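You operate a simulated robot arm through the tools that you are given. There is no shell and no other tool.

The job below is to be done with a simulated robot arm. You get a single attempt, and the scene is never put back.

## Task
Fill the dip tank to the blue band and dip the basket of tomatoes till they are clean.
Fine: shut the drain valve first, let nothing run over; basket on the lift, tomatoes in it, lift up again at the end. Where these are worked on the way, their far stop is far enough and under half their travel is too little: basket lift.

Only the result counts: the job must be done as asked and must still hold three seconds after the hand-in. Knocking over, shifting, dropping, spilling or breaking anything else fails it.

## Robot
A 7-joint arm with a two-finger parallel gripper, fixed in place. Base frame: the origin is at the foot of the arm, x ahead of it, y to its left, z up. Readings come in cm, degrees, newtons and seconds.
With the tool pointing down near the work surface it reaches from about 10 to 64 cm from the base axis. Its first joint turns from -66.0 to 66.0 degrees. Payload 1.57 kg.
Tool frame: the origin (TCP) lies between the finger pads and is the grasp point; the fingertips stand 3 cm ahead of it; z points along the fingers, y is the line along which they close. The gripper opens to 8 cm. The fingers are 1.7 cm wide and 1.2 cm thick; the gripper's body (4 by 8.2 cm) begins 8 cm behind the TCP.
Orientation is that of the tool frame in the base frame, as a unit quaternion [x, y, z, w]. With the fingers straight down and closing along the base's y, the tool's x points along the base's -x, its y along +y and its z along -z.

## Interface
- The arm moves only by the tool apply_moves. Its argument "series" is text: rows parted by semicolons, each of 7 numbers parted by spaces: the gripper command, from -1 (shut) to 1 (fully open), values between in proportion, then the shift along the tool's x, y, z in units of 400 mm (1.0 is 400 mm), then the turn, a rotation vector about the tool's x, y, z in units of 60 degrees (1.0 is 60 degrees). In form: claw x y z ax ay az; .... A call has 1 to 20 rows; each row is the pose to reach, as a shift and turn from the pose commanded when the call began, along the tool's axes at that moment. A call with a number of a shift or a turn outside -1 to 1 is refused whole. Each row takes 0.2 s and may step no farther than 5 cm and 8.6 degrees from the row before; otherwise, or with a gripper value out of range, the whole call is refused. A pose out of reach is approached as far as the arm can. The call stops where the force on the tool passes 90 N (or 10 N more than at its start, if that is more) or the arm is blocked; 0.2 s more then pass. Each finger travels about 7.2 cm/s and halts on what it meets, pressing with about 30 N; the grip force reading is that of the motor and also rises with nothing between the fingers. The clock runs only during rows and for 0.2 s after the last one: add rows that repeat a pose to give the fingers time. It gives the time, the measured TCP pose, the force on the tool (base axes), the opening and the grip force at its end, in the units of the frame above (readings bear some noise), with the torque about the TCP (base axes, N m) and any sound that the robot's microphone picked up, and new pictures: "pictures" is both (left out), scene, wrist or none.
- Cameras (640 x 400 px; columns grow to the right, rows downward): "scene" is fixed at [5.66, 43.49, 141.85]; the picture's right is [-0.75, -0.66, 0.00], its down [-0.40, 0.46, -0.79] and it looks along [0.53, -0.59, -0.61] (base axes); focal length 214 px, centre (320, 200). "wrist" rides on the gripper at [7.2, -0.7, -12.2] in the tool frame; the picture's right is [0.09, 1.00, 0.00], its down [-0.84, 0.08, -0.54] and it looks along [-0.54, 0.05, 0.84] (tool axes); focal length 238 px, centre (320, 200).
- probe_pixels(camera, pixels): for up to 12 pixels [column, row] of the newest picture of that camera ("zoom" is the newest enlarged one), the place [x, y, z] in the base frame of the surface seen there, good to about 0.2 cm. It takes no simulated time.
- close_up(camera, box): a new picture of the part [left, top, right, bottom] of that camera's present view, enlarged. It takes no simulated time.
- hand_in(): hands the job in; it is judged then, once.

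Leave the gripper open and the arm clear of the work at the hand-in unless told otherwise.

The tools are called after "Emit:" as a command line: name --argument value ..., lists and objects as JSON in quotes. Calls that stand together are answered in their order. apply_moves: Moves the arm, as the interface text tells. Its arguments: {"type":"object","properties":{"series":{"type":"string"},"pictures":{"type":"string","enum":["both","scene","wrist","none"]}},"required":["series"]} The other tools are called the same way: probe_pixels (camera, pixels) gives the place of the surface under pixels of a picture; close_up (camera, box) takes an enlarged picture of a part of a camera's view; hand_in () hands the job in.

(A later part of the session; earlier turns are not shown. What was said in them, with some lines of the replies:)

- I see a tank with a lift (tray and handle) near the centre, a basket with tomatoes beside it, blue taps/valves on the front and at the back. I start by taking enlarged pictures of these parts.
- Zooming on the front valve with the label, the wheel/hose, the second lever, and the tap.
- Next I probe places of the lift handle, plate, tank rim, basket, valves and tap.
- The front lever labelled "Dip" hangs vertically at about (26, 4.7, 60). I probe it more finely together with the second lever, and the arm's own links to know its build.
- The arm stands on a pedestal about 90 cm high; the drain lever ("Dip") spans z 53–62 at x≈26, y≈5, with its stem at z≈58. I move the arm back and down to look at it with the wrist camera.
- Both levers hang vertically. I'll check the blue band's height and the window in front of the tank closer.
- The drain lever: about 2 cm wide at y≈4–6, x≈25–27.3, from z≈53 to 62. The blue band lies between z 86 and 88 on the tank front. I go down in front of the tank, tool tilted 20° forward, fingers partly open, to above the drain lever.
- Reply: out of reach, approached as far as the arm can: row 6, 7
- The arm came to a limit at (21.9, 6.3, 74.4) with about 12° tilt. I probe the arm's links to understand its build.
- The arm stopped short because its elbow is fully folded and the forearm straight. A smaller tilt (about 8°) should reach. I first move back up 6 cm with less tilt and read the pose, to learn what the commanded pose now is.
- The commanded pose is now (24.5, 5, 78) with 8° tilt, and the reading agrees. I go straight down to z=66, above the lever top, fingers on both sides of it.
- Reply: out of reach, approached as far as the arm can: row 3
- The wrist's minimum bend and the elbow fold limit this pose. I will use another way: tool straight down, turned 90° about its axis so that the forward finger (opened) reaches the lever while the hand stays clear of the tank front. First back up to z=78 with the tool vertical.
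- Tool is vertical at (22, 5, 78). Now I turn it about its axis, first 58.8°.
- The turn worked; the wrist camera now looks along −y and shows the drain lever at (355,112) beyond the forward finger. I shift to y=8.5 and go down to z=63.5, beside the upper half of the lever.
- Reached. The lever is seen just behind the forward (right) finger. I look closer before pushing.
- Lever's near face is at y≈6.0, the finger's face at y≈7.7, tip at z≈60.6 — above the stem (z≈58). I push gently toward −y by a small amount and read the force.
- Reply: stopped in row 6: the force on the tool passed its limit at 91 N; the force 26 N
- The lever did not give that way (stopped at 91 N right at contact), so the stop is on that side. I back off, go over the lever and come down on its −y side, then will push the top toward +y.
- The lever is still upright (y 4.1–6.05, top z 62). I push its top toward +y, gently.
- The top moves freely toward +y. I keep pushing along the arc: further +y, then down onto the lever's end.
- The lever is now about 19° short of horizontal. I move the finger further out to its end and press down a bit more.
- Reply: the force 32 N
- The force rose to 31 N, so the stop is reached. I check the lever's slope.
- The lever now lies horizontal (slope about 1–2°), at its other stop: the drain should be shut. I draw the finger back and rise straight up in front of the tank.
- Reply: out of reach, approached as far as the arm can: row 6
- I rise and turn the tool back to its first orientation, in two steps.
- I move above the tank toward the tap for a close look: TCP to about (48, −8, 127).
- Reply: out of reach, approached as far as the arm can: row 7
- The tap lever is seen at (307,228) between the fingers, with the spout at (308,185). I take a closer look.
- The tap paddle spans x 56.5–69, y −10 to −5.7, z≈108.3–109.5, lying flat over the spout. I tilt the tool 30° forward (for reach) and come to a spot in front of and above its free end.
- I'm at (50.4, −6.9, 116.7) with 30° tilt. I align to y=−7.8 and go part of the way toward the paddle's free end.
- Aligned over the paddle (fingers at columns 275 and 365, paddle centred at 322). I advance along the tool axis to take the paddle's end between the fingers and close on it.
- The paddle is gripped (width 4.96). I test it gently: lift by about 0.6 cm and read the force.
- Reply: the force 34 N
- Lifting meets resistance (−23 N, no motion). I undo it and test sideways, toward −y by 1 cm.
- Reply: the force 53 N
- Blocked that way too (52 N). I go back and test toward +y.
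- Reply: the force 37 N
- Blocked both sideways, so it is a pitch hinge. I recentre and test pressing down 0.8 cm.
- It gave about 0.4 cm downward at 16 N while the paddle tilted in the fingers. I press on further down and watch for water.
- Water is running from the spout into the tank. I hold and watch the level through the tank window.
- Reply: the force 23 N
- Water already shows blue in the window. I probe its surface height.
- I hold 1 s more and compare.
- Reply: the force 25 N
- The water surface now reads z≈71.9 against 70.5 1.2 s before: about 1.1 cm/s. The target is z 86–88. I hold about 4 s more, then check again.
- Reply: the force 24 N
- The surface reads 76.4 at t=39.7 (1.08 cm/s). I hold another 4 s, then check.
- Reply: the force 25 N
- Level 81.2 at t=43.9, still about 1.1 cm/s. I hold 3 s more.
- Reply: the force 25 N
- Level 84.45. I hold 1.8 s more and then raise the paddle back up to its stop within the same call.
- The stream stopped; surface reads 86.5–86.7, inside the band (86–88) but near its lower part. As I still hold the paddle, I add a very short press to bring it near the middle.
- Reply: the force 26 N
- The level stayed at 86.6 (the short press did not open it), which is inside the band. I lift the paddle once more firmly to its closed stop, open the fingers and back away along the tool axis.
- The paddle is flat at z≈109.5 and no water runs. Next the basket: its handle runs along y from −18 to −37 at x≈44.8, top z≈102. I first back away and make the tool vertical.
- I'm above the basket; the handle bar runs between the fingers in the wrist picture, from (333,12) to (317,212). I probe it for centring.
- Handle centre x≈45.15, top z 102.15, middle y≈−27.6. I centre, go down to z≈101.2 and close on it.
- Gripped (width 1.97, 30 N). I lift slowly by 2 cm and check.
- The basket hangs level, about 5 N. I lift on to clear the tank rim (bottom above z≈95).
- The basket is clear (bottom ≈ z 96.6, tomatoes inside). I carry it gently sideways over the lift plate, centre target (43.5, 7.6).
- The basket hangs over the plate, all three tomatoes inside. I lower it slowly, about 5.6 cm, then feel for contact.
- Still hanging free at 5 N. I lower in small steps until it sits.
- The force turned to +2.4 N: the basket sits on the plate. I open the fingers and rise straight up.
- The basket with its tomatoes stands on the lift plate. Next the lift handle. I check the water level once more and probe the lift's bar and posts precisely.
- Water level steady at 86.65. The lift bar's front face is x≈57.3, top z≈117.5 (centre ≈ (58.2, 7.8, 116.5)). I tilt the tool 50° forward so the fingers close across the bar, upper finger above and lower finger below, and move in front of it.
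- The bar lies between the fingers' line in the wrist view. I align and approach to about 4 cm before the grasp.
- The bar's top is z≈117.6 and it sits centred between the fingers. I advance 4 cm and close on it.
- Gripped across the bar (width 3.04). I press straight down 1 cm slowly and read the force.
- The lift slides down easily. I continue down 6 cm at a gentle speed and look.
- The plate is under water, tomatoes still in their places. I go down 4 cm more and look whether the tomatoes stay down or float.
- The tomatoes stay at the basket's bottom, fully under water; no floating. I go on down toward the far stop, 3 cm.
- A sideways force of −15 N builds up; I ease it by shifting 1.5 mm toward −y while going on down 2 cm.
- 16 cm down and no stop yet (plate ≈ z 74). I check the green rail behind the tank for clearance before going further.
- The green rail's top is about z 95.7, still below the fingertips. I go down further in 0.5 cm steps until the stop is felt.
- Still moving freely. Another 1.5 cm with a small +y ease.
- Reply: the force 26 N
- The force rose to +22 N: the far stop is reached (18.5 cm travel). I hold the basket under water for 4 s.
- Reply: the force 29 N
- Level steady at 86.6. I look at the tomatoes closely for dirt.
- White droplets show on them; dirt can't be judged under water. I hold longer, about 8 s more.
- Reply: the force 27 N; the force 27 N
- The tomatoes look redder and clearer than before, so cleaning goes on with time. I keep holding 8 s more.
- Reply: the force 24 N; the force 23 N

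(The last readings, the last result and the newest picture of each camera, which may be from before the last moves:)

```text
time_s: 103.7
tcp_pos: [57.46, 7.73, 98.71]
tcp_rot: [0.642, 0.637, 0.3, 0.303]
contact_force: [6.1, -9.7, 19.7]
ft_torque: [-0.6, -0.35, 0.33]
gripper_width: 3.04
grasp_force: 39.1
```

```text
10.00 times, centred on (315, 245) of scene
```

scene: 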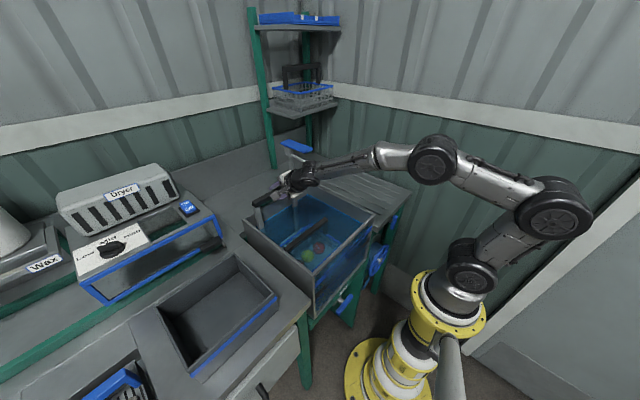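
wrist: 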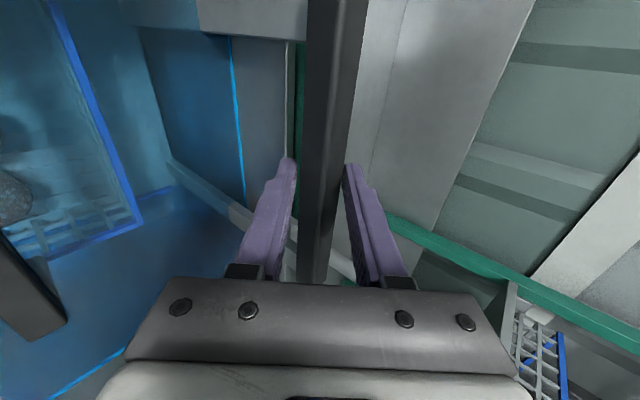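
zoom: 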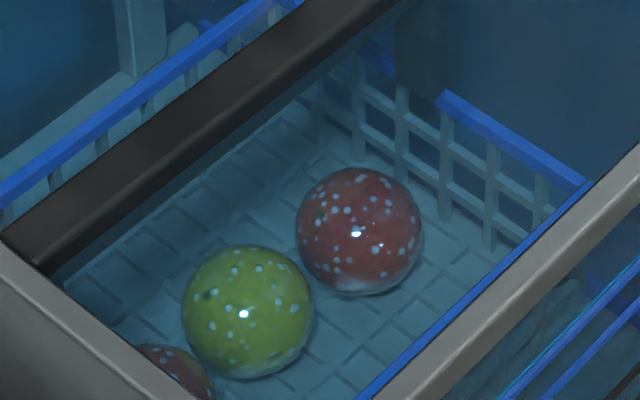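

Much redder now; still improving. I hold on for about 12 s more and compare.

Emit:
apply_moves --series "-1 0 0 0 0 0 0; -1 0 0 0 0 0 0; -1 0 0 0 0 0 0; -1 0 0 0 0 0 0; -1 0 0 0 0 0 0; -1 0 0 0 0 0 0; -1 0 0 0 0 0 0; -1 0 0 0 0 0 0; -1 0 0 0 0 0 0; -1 0 0 0 0 0 0; -1 0 0 0 0 0 0; -1 0 0 0 0 0 0; -1 0 0 0 0 0 0; -1 0 0 0 0 0 0; -1 0 0 0 0 0 0; -1 0 0 0 0 0 0; -1 0 0 0 0 0 0; -1 0 0 0 0 0 0; -1 0 0 0 0 0 0; -1 0 0 0 0 0 0" --pictures "none"

Emit:
apply_moves --series "-1 0 0 0 0 0 0; -1 0 0 0 0 0 0; -1 0 0 0 0 0 0; -1 0 0 0 0 0 0; -1 0 0 0 0 0 0; -1 0 0 0 0 0 0; -1 0 0 0 0 0 0; -1 0 0 0 0 0 0; -1 0 0 0 0 0 0; -1 0 0 0 0 0 0; -1 0 0 0 0 0 0; -1 0 0 0 0 0 0; -1 0 0 0 0 0 0; -1 0 0 0 0 0 0; -1 0 0 0 0 0 0; -1 0 0 0 0 0 0; -1 0 0 0 0 0 0; -1 0 0 0 0 0 0; -1 0 0 0 0 0 0; -1 0 0 0 0 0 0" --pictures "scene"

Emit:
close_up --camera "scene" --box '[295, 225, 335, 265]'

Emit:
apply_moves --series "-1 0 0 0 0 0 0; -1 0 0 0 0 0 0; -1 0 0 0 0 0 0; -1 0 0 0 0 0 0; -1 0 0 0 0 0 0; -1 0 0 0 0 0 0; -1 0 0 0 0 0 0; -1 0 0 0 0 0 0; -1 0 0 0 0 0 0; -1 0 0 0 0 0 0; -1 0 0 0 0 0 0; -1 0 0 0 0 0 0; -1 0 0 0 0 0 0; -1 0 0 0 0 0 0; -1 0 0 0 0 0 0; -1 0 0 0 0 0 0; -1 0 0 0 0 0 0; -1 0 0 0 0 0 0; -1 0 0 0 0 0 0; -1 0 0 0 0 0 0" --pictures "scene"

Emit:
close_up --camera "scene" --box '[295, 225, 335, 265]'

```text
time_s: 107.9
tcp_pos: [57.61, 7.75, 98.64]
tcp_rot: [0.642, 0.637, 0.3, 0.304]
contact_force: [7.5, -5.8, 18.8]
ft_torque: [-0.62, -0.34, 0.36]
gripper_width: 3.07
grasp_force: 39.0
```

```text
time_s: 112.1
tcp_pos: [57.55, 7.7, 98.78]
tcp_rot: [0.642, 0.637, 0.3, 0.303]
contact_force: [8.6, -5.1, 18.3]
ft_torque: [-0.53, -0.35, 0.4]
gripper_width: 3.04
grasp_force: 39.6
```

scene: 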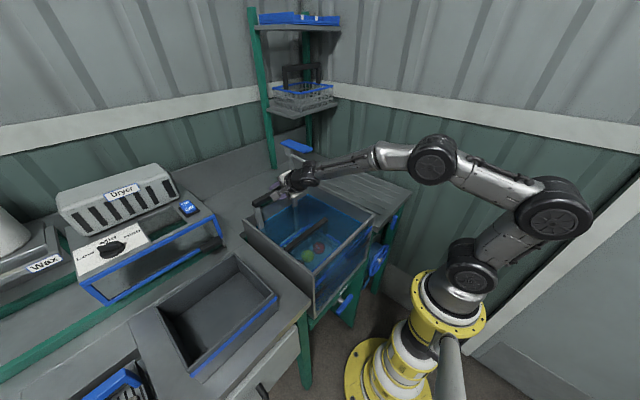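

```text
10.00 times, centred on (315, 245) of scene
```

zoom: 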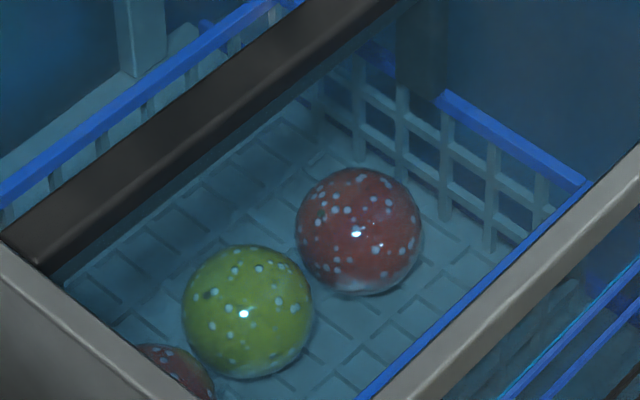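

```text
time_s: 116.3
tcp_pos: [57.58, 7.69, 98.63]
tcp_rot: [0.643, 0.636, 0.3, 0.303]
contact_force: [10.9, -3.2, 17.9]
ft_torque: [-0.57, -0.33, 0.4]
gripper_width: 3.05
grasp_force: 39.4
```

scene: 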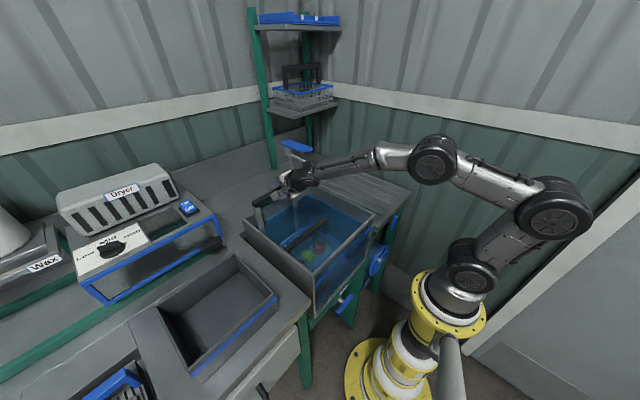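

```text
10.00 times, centred on (315, 245) of scene
```

zoom: 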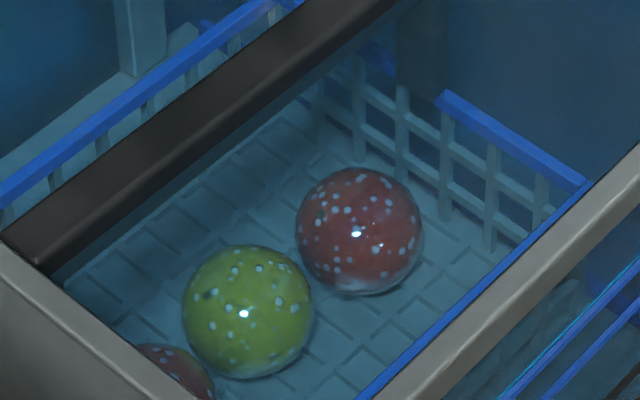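

No further change between t=103.7 and 116.3: the washing is complete. I raise the lift slowly, first about 9.5 cm.

Emit:
apply_moves --series "-1 0 0.0096 -0.008 0 0 0; -1 0 0.0287 -0.0241 0 0 0; -1 0 0.0479 -0.0402 0 0 0; -1 0 0.0671 -0.0563 0 0 0; -1 0 0.0862 -0.0724 0 0 0; -1 0 0.1054 -0.0885 0 0 0; -1 0 0.1245 -0.1046 0 0 0; -1 0 0.1437 -0.1207 0 0 0; -1 0 0.1629 -0.1368 0 0 0; -1 0 0.1763 -0.148 0 0 0; -1 0 0.182 -0.1529 0 0 0; -1 0 0.182 -0.1529 0 0 0" --pictures "scene"

Emit:
close_up --camera "scene" --box '[240, 150, 380, 290]'

```text
time_s: 118.9
tcp_pos: [57.18, 7.76, 107.66]
tcp_rot: [0.644, 0.639, 0.296, 0.3]
contact_force: [-18.1, -3.5, -5.1]
ft_torque: [-0.6, 0.2, 0.48]
gripper_width: 3.05
grasp_force: 40.1
```

scene: 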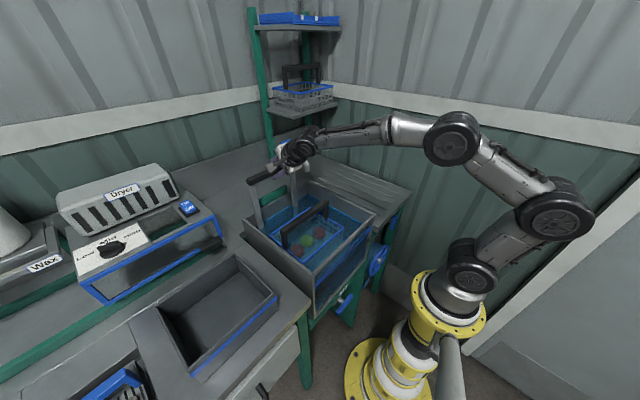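

```text
2.86 times, centred on (310, 220) of scene
```

zoom: 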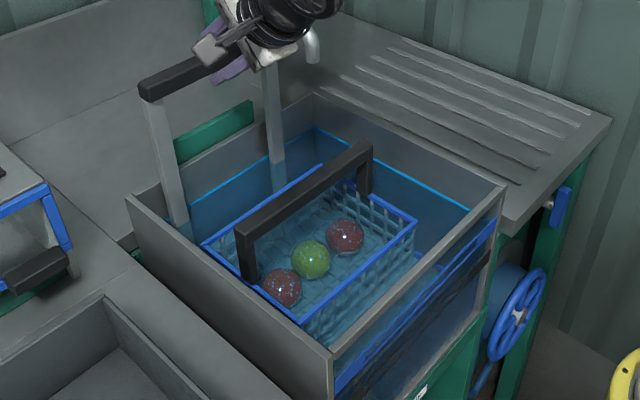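

Tomatoes are still in the basket. I raise the rest of the way, 9.5 cm.

Emit:
apply_moves --series "-1 0 0.0096 -0.008 0 0 0; -1 0 0.0287 -0.0241 0 0 0; -1 0 0.0479 -0.0402 0 0 0; -1 0 0.0671 -0.0563 0 0 0; -1 0 0.0862 -0.0724 0 0 0; -1 0 0.1054 -0.0885 0 0 0; -1 0 0.1245 -0.1046 0 0 0; -1 0 0.1437 -0.1207 0 0 0; -1 0 0.1629 -0.1368 0 0 0; -1 0 0.1763 -0.148 0 0 0; -1 0 0.182 -0.1529 0 0 0; -1 0 0.182 -0.1529 0 0 0" --pictures "both"

Emit:
close_up --camera "scene" --box '[240, 150, 380, 290]'

Emit:
probe_pixels --camera "scene" --pixels '[[242, 148], [250, 146], [262, 142], [330, 265], [330, 264.5], [310, 268], [345, 235]]'

```text
time_s: 121.5
tcp_pos: [57.32, 7.69, 117.22]
tcp_rot: [0.644, 0.638, 0.296, 0.301]
contact_force: [-22.1, 4.1, -5.2]
ft_torque: [-0.82, 0.29, 0.16]
gripper_width: 3.05
grasp_force: 39.4
```

scene: 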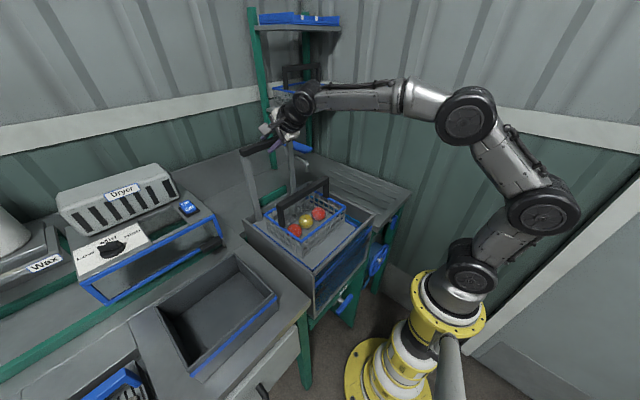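
wrist: 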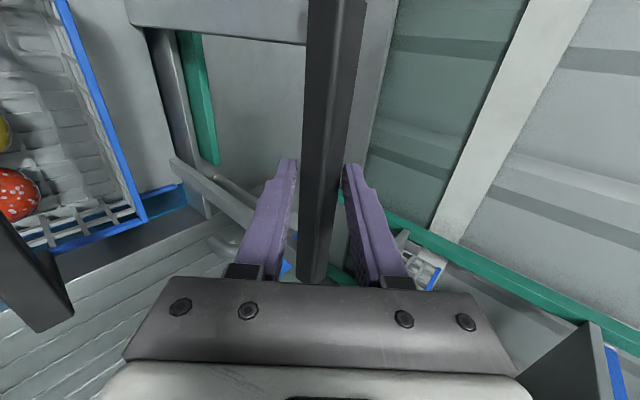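

```text
2.86 times, centred on (310, 220) of scene
```

zoom: 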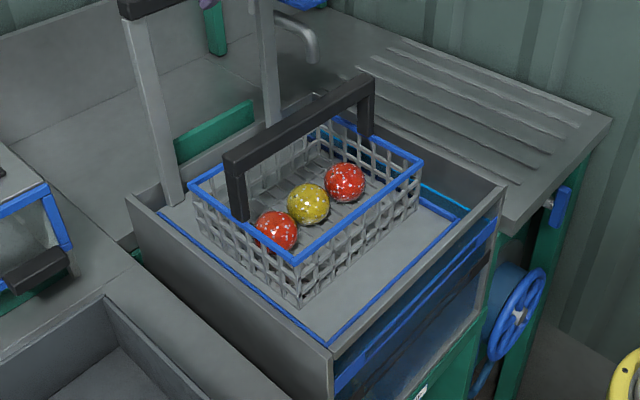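

```text
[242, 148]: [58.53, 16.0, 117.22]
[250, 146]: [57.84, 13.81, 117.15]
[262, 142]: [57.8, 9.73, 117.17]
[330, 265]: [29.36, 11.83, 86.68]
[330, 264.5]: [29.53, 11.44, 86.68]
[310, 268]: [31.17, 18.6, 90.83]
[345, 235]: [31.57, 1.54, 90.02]
```

The tomatoes are bright and clean with droplets. The bar's top is at 117.2, about 0.2 cm below its first place; I raise a little more to its upper stop.

Emit:
close_up --camera "scene" --box '[285, 195, 335, 245]'

Emit:
apply_moves --series "-1 0 0.005 -0.004 0 0 0; -1 0 0.01 -0.008 0 0 0; -1 0 0.01 -0.008 0 0 0" --pictures "scene"

Emit:
probe_pixels --camera "scene" --pixels '[[242, 148], [250, 146], [262, 142], [310, 268], [345, 235]]'

```text
8.00 times, centred on (310, 220) of scene
```

zoom: 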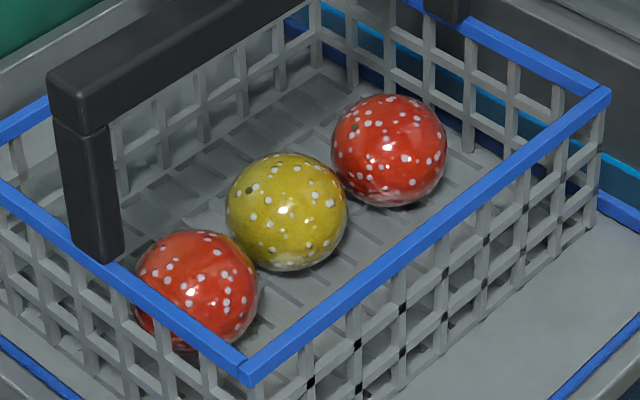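

```text
time_s: 122.3
tcp_pos: [57.15, 7.81, 117.43]
tcp_rot: [0.644, 0.639, 0.294, 0.3]
contact_force: [-18.1, 1.9, -10.3]
ft_torque: [-0.01, 0.23, 0.87]
gripper_width: 3.03
grasp_force: 39.2
```

scene: 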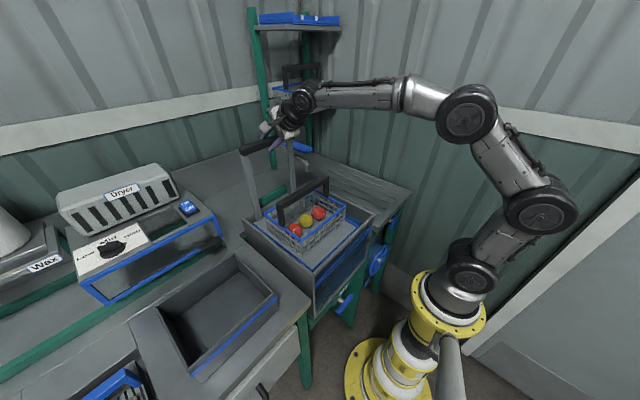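

```text
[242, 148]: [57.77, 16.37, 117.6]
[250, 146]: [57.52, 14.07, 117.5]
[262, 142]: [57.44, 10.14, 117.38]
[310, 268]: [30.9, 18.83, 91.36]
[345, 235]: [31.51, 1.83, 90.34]
```

The lift is at its top (bar 117.5, plate 90.3). I open the fingers and withdraw along the tool axis, watching whether the lift stays.

Emit:
apply_moves --series "-1 0 -0.002 -0.002 0 0 0; -0.2 0 -0.002 -0.002 0 0 0; 0.25 0 -0.002 -0.002 0 0 0; 0.25 0 -0.002 -0.002 0 0 0; 0.25 0 -0.002 -0.05 0 0 0; 0.25 0 -0.002 -0.12 0 0 0; 0.25 0 -0.002 -0.2 0 0 0" --pictures "both"

Emit:
probe_pixels --camera "scene" --pixels '[[242, 148], [250, 146], [262, 142], [310, 268], [345, 235], [330, 265], [330, 264.5]]'

Emit:
close_up --camera "scene" --box '[230, 110, 400, 320]'

```text
time_s: 123.9
tcp_pos: [51.36, 7.61, 123.0]
tcp_rot: [0.643, 0.638, 0.297, 0.302]
contact_force: [-0.4, -0.2, 0.4]
ft_torque: [0.02, -0.03, -0.01]
gripper_width: 4.99
grasp_force: 0.1
```

scene: 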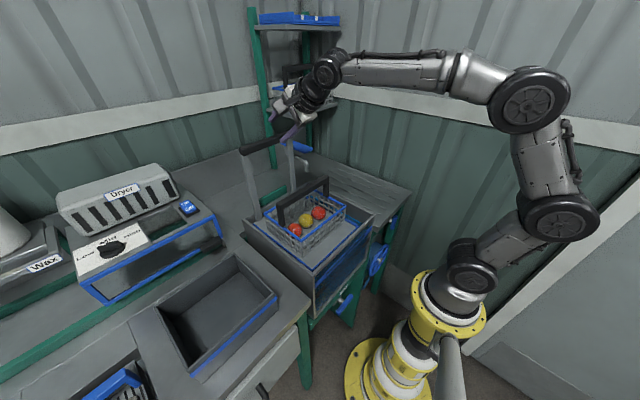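
wrist: 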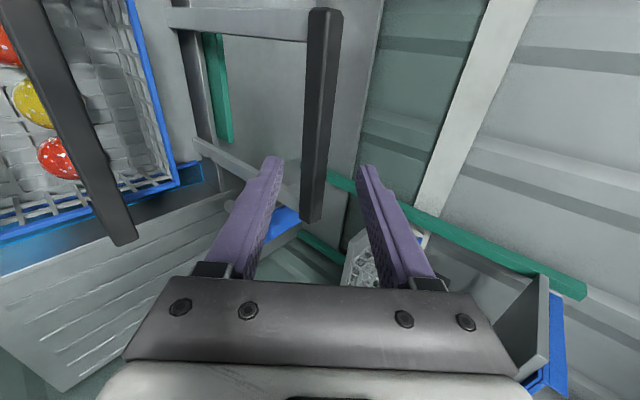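

```text
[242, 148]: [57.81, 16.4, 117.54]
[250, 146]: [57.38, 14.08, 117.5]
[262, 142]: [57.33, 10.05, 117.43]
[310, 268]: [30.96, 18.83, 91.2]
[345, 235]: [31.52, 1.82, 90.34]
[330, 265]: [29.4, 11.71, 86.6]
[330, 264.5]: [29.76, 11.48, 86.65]
```

```text
1.90 times, centred on (315, 215) of scene
```

zoom: 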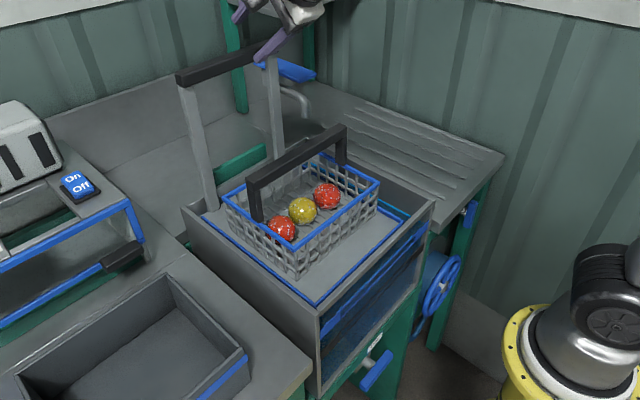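

The lift stays up, the level reads 86.6 (band 86–88), tap shut, drain lever horizontal. I retreat further back and up and open the gripper fully.

Emit:
apply_moves --series "0.6 0 0 -0.06 0.1 0 0; 1 0 0 -0.13 0.2 0 0; 1 0 0 -0.2 0.3 0 0; 1 0 0 -0.27 0.4 0 0; 1 0 0.01 -0.33 0.5 0 0; 1 0 0.01 -0.38 0.6 0 0; 1 0 0.01 -0.38 0.6 0 0" --pictures "both"

Emit:
close_up --camera "scene" --box '[230, 110, 400, 320]'

Emit:
probe_pixels --camera "scene" --pixels '[[330, 265], [330, 264.5], [250, 146], [262, 142], [345, 235], [344, 300], [340, 305], [350, 296]]'

```text
time_s: 125.5
tcp_pos: [39.77, 7.66, 132.89]
tcp_rot: [0.705, 0.698, 0.086, 0.088]
contact_force: [-0.3, 0.6, 1.4]
ft_torque: [0.02, -0.07, 0.0]
gripper_width: 8.02
grasp_force: 0.0
```

scene: 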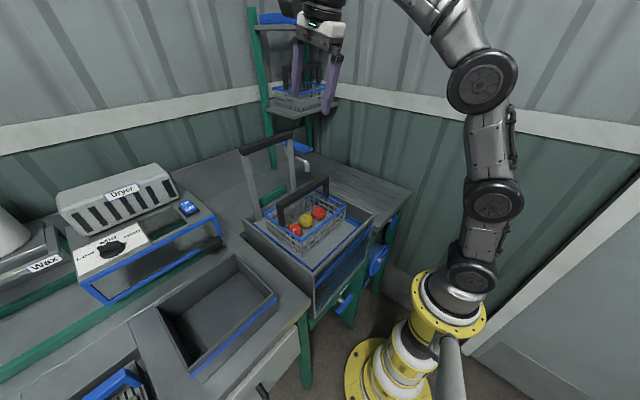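
wrist: 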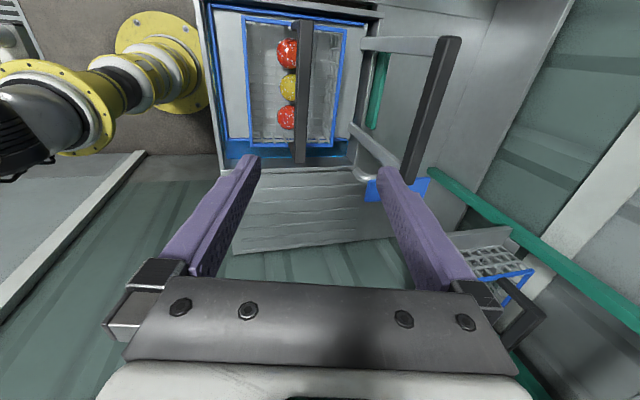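

```text
1.90 times, centred on (315, 215) of scene
```

zoom: 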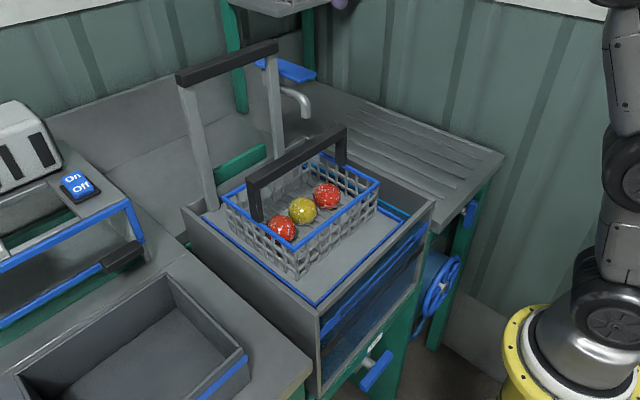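

```text
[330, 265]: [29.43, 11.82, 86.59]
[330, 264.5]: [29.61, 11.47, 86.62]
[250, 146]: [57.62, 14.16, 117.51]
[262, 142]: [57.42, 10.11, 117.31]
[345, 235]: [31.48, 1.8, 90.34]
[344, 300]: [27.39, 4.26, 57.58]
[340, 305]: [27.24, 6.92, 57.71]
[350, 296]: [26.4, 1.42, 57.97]
```

Everything stands as wanted. A last close look at the level against the band in the window and at the drain lever.

Emit:
close_up --camera "scene" --box '[305, 200, 385, 310]'

Emit:
apply_moves --series "1 0 0 0 0 0 0; 1 0 0 0 0 0 0; 1 0 0 0 0 0 0; 1 0 0 0 0 0 0; 1 0 0 0 0 0 0; 1 0 0 0 0 0 0; 1 0 0 0 0 0 0; 1 0 0 0 0 0 0; 1 0 0 0 0 0 0; 1 0 0 0 0 0 0; 1 0 0 0 0 0 0; 1 0 0 0 0 0 0; 1 0 0 0 0 0 0; 1 0 0 0 0 0 0; 1 0 0 0 0 0 0" --pictures "scene"

Emit:
probe_pixels --camera "scene" --pixels '[[330, 265], [330, 264.5], [330, 264.8], [250, 146], [345, 235]]'

```text
3.64 times, centred on (345, 255) of scene
```

zoom: 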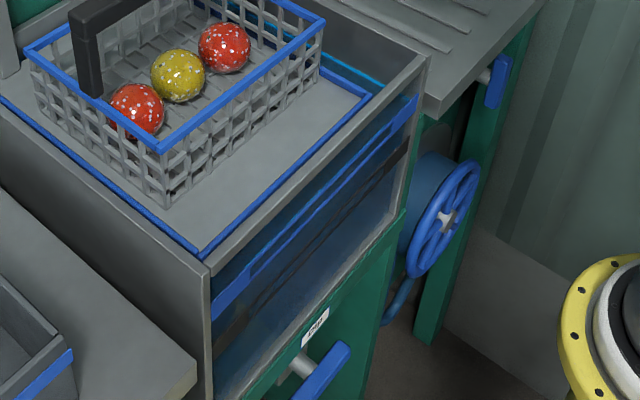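

```text
time_s: 128.7
tcp_pos: [39.79, 7.73, 132.88]
tcp_rot: [0.705, 0.699, 0.086, 0.087]
contact_force: [0.0, 0.5, 0.2]
ft_torque: [0.02, -0.07, 0.01]
gripper_width: 8.01
grasp_force: 0.0
```

scene: 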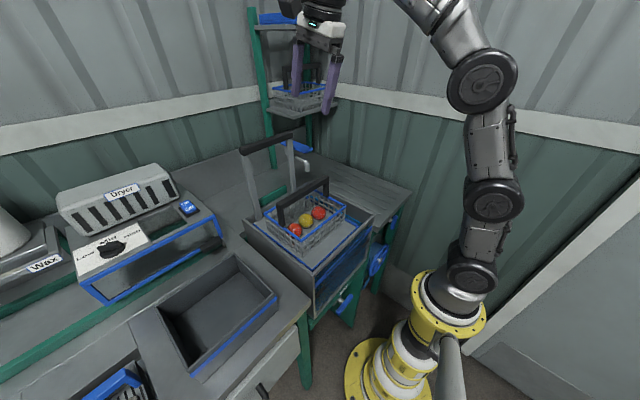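

```text
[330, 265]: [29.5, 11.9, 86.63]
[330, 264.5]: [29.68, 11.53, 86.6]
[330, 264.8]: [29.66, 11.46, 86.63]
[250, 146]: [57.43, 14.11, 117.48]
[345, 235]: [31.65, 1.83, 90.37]
```

Over 3 s nothing changed: the level stays at 86.6, inside the blue band. The lift is up with the basket and three clean tomatoes in it. The drain and tap are shut, the gripper is open and the arm is clear. I hand the job in.

Emit:
hand_in

```text
The job is handed in.
```

I finished the job and handed it in; no verdict came back with the hand-in. I watched the scene for about 3 s beforehand and nothing changed.

- **Drain valve:** I shut it first. Its lever is now horizontal, at its stop.
- **Water level:** it holds at about z 86.6 cm, inside the blue band (86 to 88 cm) but in its lower half. Nothing ran over, and the tap is shut. A short top-up press to bring it nearer the middle had no effect, so I left it there.
- **Tomatoes:** I lowered the lift to its far stop (about 18.5 cm) and held it there about 34 s. Their colour stopped changing for the last 12 s or so, and they came up bright and clean. All three are still in the basket.
- **Lift:** it is back at its top with the basket on it, and it stayed there after I let go.
- **Arm:** the gripper is open and the arm is clear of the work.

While finding which way the drain lever turns, I first pushed it the wrong way. That push stopped at 91 N; the lever did not move and I saw no damage.
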